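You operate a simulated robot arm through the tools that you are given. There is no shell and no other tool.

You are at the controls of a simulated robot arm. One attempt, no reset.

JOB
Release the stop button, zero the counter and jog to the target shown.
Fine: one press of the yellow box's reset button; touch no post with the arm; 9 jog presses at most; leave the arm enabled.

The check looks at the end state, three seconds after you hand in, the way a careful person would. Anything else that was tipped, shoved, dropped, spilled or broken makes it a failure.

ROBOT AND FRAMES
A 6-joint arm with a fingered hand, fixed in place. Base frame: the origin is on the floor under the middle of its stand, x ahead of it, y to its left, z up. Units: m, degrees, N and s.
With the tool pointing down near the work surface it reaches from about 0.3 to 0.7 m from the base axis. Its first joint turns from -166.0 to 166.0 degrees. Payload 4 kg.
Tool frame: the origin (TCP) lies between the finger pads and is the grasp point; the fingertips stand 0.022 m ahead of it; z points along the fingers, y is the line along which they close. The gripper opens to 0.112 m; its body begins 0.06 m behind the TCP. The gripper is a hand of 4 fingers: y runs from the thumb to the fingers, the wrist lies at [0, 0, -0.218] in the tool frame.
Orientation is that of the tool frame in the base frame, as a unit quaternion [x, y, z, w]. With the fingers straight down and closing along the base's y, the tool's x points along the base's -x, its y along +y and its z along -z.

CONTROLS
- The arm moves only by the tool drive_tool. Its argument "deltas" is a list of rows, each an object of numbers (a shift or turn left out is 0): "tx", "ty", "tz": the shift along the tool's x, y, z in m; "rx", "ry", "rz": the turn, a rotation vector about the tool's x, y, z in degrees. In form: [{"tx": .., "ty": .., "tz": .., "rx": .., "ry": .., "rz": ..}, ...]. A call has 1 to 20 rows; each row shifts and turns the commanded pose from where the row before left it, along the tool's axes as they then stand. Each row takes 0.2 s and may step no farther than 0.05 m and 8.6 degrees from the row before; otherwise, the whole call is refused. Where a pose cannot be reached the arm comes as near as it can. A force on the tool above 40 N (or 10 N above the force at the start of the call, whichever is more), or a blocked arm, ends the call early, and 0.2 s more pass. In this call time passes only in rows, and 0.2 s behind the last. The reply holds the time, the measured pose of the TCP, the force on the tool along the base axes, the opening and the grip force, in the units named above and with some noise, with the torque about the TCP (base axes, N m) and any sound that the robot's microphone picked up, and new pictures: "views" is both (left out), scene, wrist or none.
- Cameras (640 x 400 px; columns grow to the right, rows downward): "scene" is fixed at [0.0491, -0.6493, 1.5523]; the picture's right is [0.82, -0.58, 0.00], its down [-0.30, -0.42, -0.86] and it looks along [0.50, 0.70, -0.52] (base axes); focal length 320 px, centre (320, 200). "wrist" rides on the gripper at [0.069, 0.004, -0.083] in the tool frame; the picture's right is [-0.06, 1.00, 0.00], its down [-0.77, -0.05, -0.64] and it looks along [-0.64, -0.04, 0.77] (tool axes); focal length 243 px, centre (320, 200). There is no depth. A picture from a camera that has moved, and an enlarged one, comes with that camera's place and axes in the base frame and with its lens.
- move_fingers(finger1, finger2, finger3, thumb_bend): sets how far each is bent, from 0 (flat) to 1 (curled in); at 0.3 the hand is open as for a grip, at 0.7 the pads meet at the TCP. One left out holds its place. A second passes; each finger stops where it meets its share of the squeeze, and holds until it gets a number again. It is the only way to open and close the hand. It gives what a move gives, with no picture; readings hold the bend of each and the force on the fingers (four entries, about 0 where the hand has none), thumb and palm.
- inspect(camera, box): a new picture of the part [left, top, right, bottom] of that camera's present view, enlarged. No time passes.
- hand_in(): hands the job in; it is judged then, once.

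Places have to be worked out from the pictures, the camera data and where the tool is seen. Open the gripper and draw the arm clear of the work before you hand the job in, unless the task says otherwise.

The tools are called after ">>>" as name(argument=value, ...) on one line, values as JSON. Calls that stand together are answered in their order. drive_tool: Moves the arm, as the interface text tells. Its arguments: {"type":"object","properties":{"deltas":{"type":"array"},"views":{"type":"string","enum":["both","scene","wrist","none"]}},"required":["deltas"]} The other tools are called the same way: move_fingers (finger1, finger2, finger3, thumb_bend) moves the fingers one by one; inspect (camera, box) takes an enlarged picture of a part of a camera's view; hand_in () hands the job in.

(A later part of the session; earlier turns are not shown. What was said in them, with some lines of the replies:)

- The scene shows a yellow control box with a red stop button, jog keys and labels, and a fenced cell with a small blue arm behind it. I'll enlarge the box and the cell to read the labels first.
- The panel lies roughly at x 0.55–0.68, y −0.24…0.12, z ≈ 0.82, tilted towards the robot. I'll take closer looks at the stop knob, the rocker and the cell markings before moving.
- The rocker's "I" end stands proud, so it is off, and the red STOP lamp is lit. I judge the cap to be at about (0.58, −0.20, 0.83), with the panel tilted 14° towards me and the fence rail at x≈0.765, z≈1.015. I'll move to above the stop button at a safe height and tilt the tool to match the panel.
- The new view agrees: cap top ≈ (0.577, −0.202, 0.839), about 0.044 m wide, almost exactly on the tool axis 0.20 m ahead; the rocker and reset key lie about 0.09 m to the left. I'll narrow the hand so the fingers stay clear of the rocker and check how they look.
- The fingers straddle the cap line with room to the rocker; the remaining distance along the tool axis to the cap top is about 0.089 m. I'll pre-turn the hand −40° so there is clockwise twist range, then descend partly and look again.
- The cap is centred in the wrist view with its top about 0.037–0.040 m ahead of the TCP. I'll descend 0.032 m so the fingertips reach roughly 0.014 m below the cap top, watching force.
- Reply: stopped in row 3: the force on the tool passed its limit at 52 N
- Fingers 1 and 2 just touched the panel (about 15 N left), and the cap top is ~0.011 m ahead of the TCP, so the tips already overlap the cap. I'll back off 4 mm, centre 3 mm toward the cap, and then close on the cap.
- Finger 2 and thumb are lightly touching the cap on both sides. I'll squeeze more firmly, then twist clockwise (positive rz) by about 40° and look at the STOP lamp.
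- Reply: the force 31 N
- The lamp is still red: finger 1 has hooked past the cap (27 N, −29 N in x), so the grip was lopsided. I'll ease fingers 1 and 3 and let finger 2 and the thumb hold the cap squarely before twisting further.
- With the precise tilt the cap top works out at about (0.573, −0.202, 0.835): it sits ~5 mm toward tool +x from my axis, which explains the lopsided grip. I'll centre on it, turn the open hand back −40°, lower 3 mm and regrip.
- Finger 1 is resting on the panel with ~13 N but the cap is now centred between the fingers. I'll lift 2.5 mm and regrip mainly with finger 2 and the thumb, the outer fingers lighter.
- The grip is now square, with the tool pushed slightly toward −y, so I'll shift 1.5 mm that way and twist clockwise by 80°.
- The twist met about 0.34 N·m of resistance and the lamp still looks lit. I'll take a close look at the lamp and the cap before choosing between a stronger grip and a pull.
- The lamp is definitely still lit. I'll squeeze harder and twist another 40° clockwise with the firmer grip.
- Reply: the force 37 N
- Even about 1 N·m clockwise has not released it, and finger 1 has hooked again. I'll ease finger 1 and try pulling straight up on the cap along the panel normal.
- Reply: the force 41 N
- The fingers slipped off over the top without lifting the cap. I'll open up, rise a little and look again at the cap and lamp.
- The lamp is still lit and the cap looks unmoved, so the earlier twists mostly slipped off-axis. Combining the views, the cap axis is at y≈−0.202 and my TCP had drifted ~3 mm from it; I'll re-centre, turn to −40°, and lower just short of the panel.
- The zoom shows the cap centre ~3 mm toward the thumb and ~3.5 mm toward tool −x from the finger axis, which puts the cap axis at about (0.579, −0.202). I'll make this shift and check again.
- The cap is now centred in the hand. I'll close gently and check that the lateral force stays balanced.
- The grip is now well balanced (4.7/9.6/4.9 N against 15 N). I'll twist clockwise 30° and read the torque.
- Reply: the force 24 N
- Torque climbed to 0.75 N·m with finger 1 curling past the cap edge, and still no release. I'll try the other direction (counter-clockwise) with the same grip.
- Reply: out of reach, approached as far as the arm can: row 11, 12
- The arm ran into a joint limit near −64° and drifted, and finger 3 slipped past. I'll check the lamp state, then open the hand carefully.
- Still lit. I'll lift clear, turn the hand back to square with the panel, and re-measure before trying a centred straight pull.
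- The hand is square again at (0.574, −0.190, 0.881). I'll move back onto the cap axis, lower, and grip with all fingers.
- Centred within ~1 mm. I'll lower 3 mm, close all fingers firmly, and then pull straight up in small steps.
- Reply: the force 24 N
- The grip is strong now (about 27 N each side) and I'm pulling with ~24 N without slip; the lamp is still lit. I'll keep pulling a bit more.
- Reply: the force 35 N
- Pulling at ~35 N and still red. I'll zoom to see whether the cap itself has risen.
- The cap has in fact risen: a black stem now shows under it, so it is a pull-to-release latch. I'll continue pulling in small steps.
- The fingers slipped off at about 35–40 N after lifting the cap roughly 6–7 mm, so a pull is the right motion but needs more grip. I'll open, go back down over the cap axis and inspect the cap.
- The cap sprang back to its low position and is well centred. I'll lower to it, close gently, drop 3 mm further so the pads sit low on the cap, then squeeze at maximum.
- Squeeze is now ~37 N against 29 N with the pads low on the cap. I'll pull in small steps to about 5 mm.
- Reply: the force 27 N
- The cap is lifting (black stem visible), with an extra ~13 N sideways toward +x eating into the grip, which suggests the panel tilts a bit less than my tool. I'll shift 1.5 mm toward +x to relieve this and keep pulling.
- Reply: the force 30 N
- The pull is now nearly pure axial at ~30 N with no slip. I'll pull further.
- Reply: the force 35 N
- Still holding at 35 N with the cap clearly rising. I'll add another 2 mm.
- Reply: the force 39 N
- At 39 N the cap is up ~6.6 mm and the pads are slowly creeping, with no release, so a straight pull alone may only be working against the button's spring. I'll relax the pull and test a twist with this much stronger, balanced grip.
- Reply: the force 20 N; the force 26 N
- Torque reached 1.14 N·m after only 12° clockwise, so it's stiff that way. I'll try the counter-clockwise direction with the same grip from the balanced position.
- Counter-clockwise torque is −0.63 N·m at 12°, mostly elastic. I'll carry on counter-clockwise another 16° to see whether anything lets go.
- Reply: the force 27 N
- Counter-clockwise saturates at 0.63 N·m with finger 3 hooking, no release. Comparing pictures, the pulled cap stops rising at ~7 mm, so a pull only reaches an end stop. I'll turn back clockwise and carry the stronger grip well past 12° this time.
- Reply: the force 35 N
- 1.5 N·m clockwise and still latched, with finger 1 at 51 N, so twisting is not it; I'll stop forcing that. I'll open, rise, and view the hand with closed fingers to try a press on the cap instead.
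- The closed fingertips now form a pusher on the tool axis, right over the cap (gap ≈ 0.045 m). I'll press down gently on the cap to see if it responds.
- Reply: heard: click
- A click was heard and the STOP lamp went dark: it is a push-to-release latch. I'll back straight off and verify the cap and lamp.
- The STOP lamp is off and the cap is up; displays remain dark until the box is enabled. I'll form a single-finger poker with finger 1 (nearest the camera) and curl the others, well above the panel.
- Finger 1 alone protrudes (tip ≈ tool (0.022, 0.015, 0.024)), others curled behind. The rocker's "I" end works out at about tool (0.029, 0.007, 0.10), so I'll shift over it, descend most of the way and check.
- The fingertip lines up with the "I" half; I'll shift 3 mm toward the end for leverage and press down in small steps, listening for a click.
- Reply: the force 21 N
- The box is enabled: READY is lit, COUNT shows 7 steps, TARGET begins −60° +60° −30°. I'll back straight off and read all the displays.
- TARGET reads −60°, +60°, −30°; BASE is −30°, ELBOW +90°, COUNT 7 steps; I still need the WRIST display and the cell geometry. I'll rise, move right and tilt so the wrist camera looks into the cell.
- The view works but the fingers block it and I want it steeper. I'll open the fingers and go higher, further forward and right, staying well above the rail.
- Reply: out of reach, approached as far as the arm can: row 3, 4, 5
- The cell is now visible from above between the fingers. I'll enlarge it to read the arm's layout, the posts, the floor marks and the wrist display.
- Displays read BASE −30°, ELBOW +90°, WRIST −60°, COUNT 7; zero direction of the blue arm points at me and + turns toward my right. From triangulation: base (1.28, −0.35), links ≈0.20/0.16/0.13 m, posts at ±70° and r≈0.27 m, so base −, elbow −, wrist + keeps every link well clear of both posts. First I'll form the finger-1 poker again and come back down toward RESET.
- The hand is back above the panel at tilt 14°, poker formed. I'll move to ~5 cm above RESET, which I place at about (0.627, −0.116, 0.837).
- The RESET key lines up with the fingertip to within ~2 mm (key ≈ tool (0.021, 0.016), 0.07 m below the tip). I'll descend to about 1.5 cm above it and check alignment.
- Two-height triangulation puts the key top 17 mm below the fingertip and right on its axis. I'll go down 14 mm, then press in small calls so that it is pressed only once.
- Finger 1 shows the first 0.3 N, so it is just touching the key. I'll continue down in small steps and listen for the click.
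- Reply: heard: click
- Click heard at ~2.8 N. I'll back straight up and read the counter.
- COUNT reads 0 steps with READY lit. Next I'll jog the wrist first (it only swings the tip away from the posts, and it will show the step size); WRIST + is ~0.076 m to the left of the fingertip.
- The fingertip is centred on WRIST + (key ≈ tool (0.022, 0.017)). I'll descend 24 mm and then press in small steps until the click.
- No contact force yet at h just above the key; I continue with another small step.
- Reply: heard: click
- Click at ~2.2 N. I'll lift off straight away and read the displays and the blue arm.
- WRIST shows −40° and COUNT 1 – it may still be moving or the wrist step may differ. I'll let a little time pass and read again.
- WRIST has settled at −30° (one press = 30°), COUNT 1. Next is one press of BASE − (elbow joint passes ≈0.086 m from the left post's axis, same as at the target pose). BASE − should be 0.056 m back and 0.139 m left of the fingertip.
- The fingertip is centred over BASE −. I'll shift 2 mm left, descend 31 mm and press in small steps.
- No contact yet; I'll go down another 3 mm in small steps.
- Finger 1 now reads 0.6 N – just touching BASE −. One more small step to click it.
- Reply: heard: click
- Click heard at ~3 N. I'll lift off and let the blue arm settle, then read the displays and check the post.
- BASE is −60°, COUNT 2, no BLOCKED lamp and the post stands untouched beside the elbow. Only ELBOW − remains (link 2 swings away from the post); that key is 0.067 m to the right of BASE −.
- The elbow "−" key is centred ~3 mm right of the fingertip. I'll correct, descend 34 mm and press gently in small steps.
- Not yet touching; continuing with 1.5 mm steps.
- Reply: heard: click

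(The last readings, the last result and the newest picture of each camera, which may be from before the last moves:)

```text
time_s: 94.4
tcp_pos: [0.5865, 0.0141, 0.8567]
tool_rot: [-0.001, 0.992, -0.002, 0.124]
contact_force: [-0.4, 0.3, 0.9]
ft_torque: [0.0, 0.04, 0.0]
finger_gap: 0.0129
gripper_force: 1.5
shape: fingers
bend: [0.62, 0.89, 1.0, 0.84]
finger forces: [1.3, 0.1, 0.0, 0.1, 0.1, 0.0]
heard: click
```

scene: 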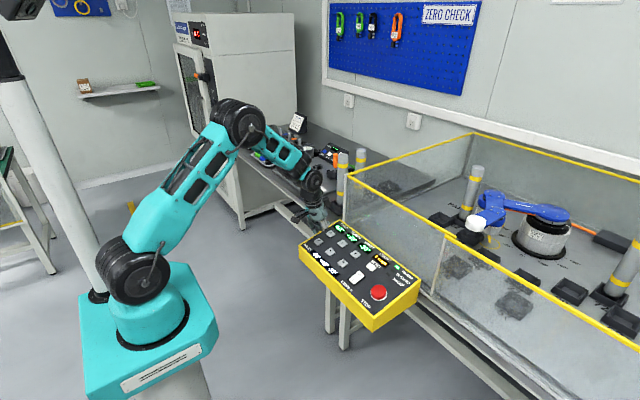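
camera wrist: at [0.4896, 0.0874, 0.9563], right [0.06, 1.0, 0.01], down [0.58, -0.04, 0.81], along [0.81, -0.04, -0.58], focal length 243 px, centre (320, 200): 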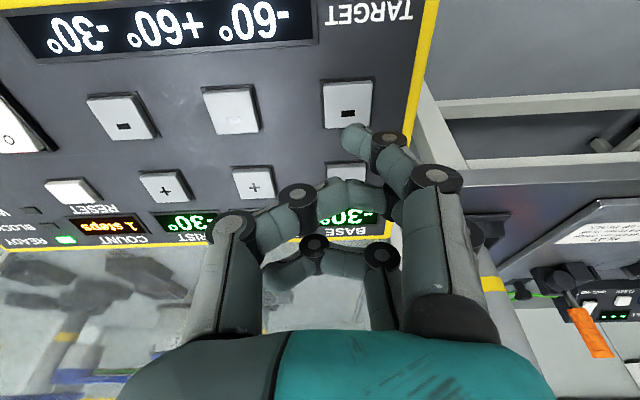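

Click heard on ELBOW −. I'll lift off, wait for the blue arm to settle and read everything.

>>> drive_tool(deltas=[{"tz": -0.012}, {"tz": -0.02}, {"tz": -0.03}, {"tz": -0.03}, {}, {}, {}, {}, {}], views="scene")

>>> inspect(camera="scene", box=[300, 200, 420, 320])

>>> inspect(camera="scene", box=[420, 150, 580, 290])

```text
time_s: 96.4
tcp_pos: [0.566, 0.014, 0.9466]
tool_rot: [-0.001, 0.992, -0.004, 0.124]
contact_force: [-0.3, 0.5, -0.7]
ft_torque: [-0.01, 0.0, 0.01]
finger_gap: 0.0124
gripper_force: 0.0
shape: fingers
bend: [0.62, 0.89, 1.0, 0.84]
finger forces: [0.0, 0.0, 0.0, 0.0, 0.0, 0.0]
```

scene: 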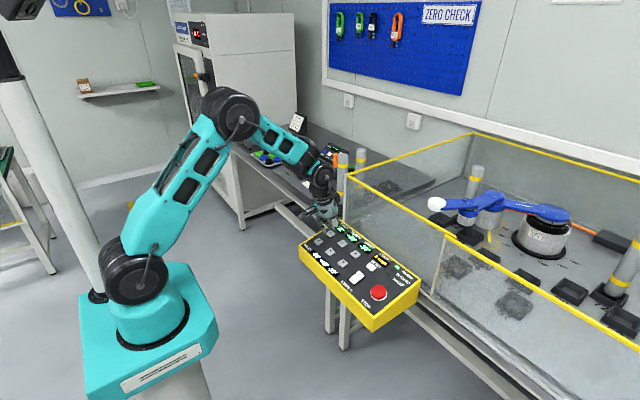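

```text
3.33 times, centred on (360, 260) of scene
camera zoom: at [0.0491, -0.6493, 1.5523], right [0.82, -0.58, 0.0], down [-0.3, -0.42, -0.86], along [0.5, 0.7, -0.52], focal length 1065 px, centre (187, 0)
```

zoom: 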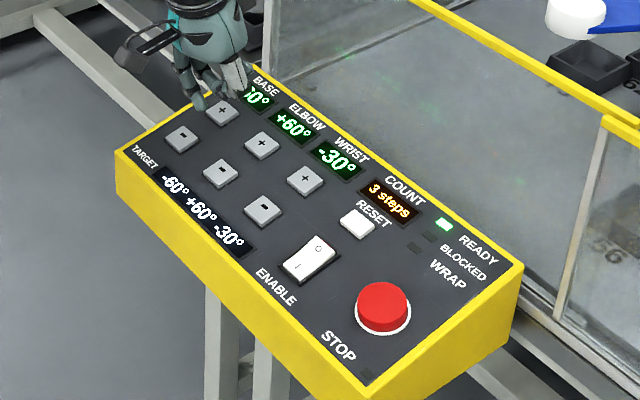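

```text
2.86 times, centred on (500, 220) of scene
camera zoom: at [0.0491, -0.6493, 1.5523], right [0.82, -0.58, 0.0], down [-0.3, -0.42, -0.86], along [0.5, 0.7, -0.52], focal length 913 px, centre (-194, 143)
```

zoom: 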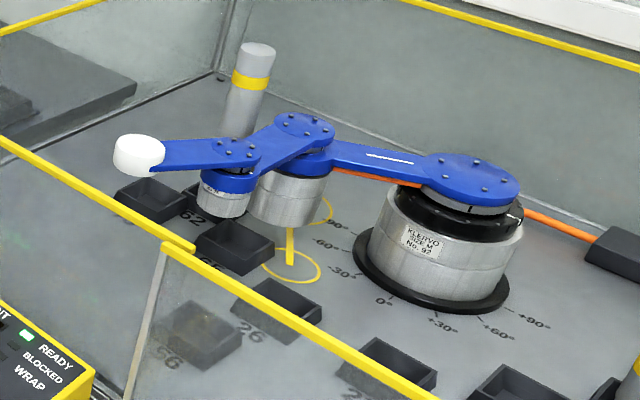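

All three axes match: ELBOW +60°, WRIST −30°, BASE −60°, COUNT 3, READY lit, BLOCKED/WRAP/STOP dark, posts upright. I'll withdraw the arm up and back, then open the hand.

>>> drive_tool(deltas=[{"tz": -0.04}, {"tz": -0.045}, {"tz": -0.045}, {"tz": -0.045}, {"tz": -0.03, "tx": 0.03}, {"tx": 0.04, "ty": 0.02}, {"tx": 0.04, "ty": 0.02}, {"ry": 7}, {"ry": 7}], views="none")

>>> move_fingers(finger1=0.3, finger2=0.3, finger3=0.3, thumb_bend=0.3)

>>> drive_tool(deltas=[{"tz": -0.01}, {}, {}], views="both")

>>> inspect(camera="scene", box=[290, 200, 430, 330])

>>> inspect(camera="scene", box=[420, 140, 640, 340])

```text
time_s: 98.4
tcp_pos: [0.407, 0.0558, 1.116]
tool_rot: [-0.001, 1.0, -0.001, 0.001]
contact_force: [-1.4, 0.1, 0.8]
ft_torque: [0.0, 0.01, -0.01]
finger_gap: 0.0124
gripper_force: 0.1
shape: fingers
bend: [0.62, 0.89, 1.0, 0.84]
finger forces: [0.0, 0.0, 0.0, 0.1, 0.1, 0.1]
```

```text
time_s: 99.4
tcp_pos: [0.4069, 0.0563, 1.1156]
tool_rot: [-0.001, 1.0, -0.003, 0.003]
contact_force: [-0.6, 0.7, -0.4]
ft_torque: [0.0, 0.0, 0.02]
finger_gap: 0.1125
gripper_force: 0.0
shape: fingers
bend: [0.3, 0.3, 0.3, 0.3]
finger forces: [0.1, 0.1, 0.0, 0.0, 0.1, 0.0]
```

```text
time_s: 100.2
tcp_pos: [0.4073, 0.0563, 1.1271]
tool_rot: [-0.001, 1.0, -0.003, 0.002]
contact_force: [0.8, -0.2, 0.2]
ft_torque: [-0.03, -0.01, -0.01]
finger_gap: 0.1127
gripper_force: 0.0
shape: fingers
bend: [0.3, 0.3, 0.3, 0.3]
finger forces: [0.1, 0.0, 0.0, 0.1, 0.1, 0.0]
camera wrist: at [0.3372, 0.0604, 1.2099], right [0.06, 1.0, -0.01], down [0.76, -0.04, 0.65], along [0.64, -0.04, -0.76], focal length 243 px, centre (320, 200)
```

scene: 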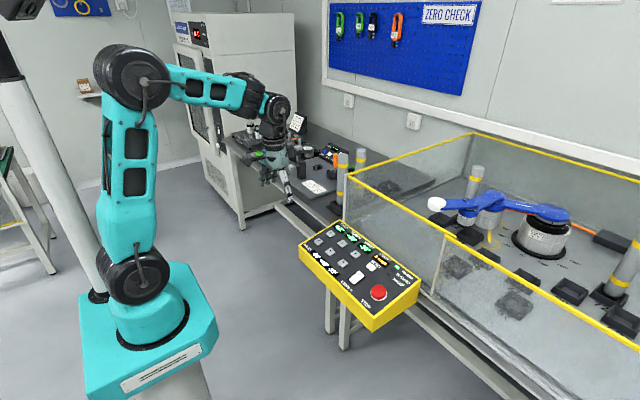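
wrist: 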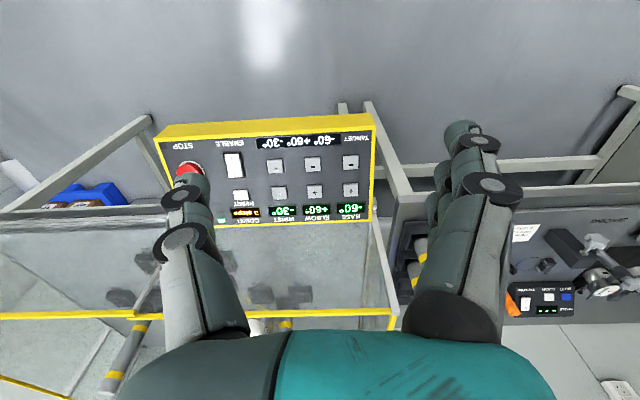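

```text
3.08 times, centred on (360, 265) of scene
camera zoom: at [0.0491, -0.6493, 1.5523], right [0.82, -0.58, 0.0], down [-0.3, -0.42, -0.86], along [0.5, 0.7, -0.52], focal length 983 px, centre (197, 0)
```

zoom: 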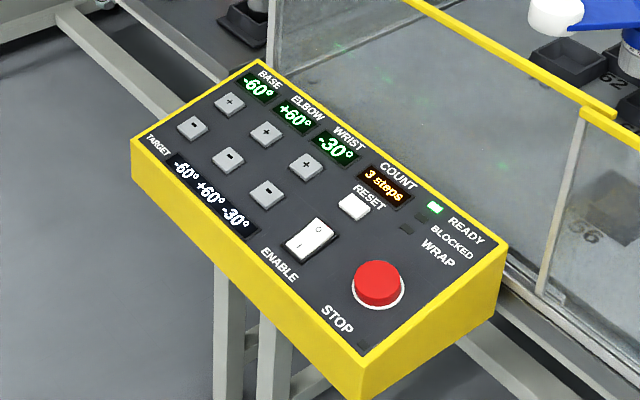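

```text
2.00 times, centred on (530, 240) of scene
camera zoom: at [0.0491, -0.6493, 1.5523], right [0.82, -0.58, 0.0], down [-0.3, -0.42, -0.86], along [0.5, 0.7, -0.52], focal length 639 px, centre (-100, 120)
```

zoom: 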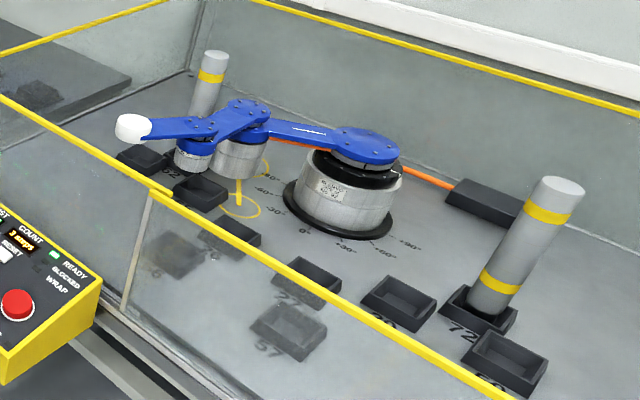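

The displays read −60° / +60° / −30°, matching TARGET, and COUNT is at 3 after one reset. READY is lit, the rocker is on "I", the STOP lamp is out and both posts are upright. The hand is open and the arm is clear, so I'm handing in.

>>> hand_in()

```text
The job is handed in.
```

The job is done and handed in. The blue arm is at the target shown: base −60°, elbow +60°, wrist −30°.

- **Stop button:** it is released and its lamp is out. It turned out to be a press-to-release button. Before finding that I twisted it (up to about 1.5 N·m) and pulled it (up to about 39 N), and the fingers slipped off the cap once. It looked undamaged afterwards and released with a normal press.
- **Counter:** I pressed the yellow box's reset button once, and the counter went from 7 to 0.
- **Jogging:** it took 3 of the 9 allowed presses: wrist +, base − and elbow −. The counter now reads 3.
- **Posts:** the blue arm passed close to the left post at base −60°, with about 1 cm of clearance by my estimate. The BLOCKED lamp was dark each time I checked, and both posts are still upright.
- **End state:** the box is enabled, with READY lit and BLOCKED and WRAP dark. The hand is open and the robot arm is clear of the panel.
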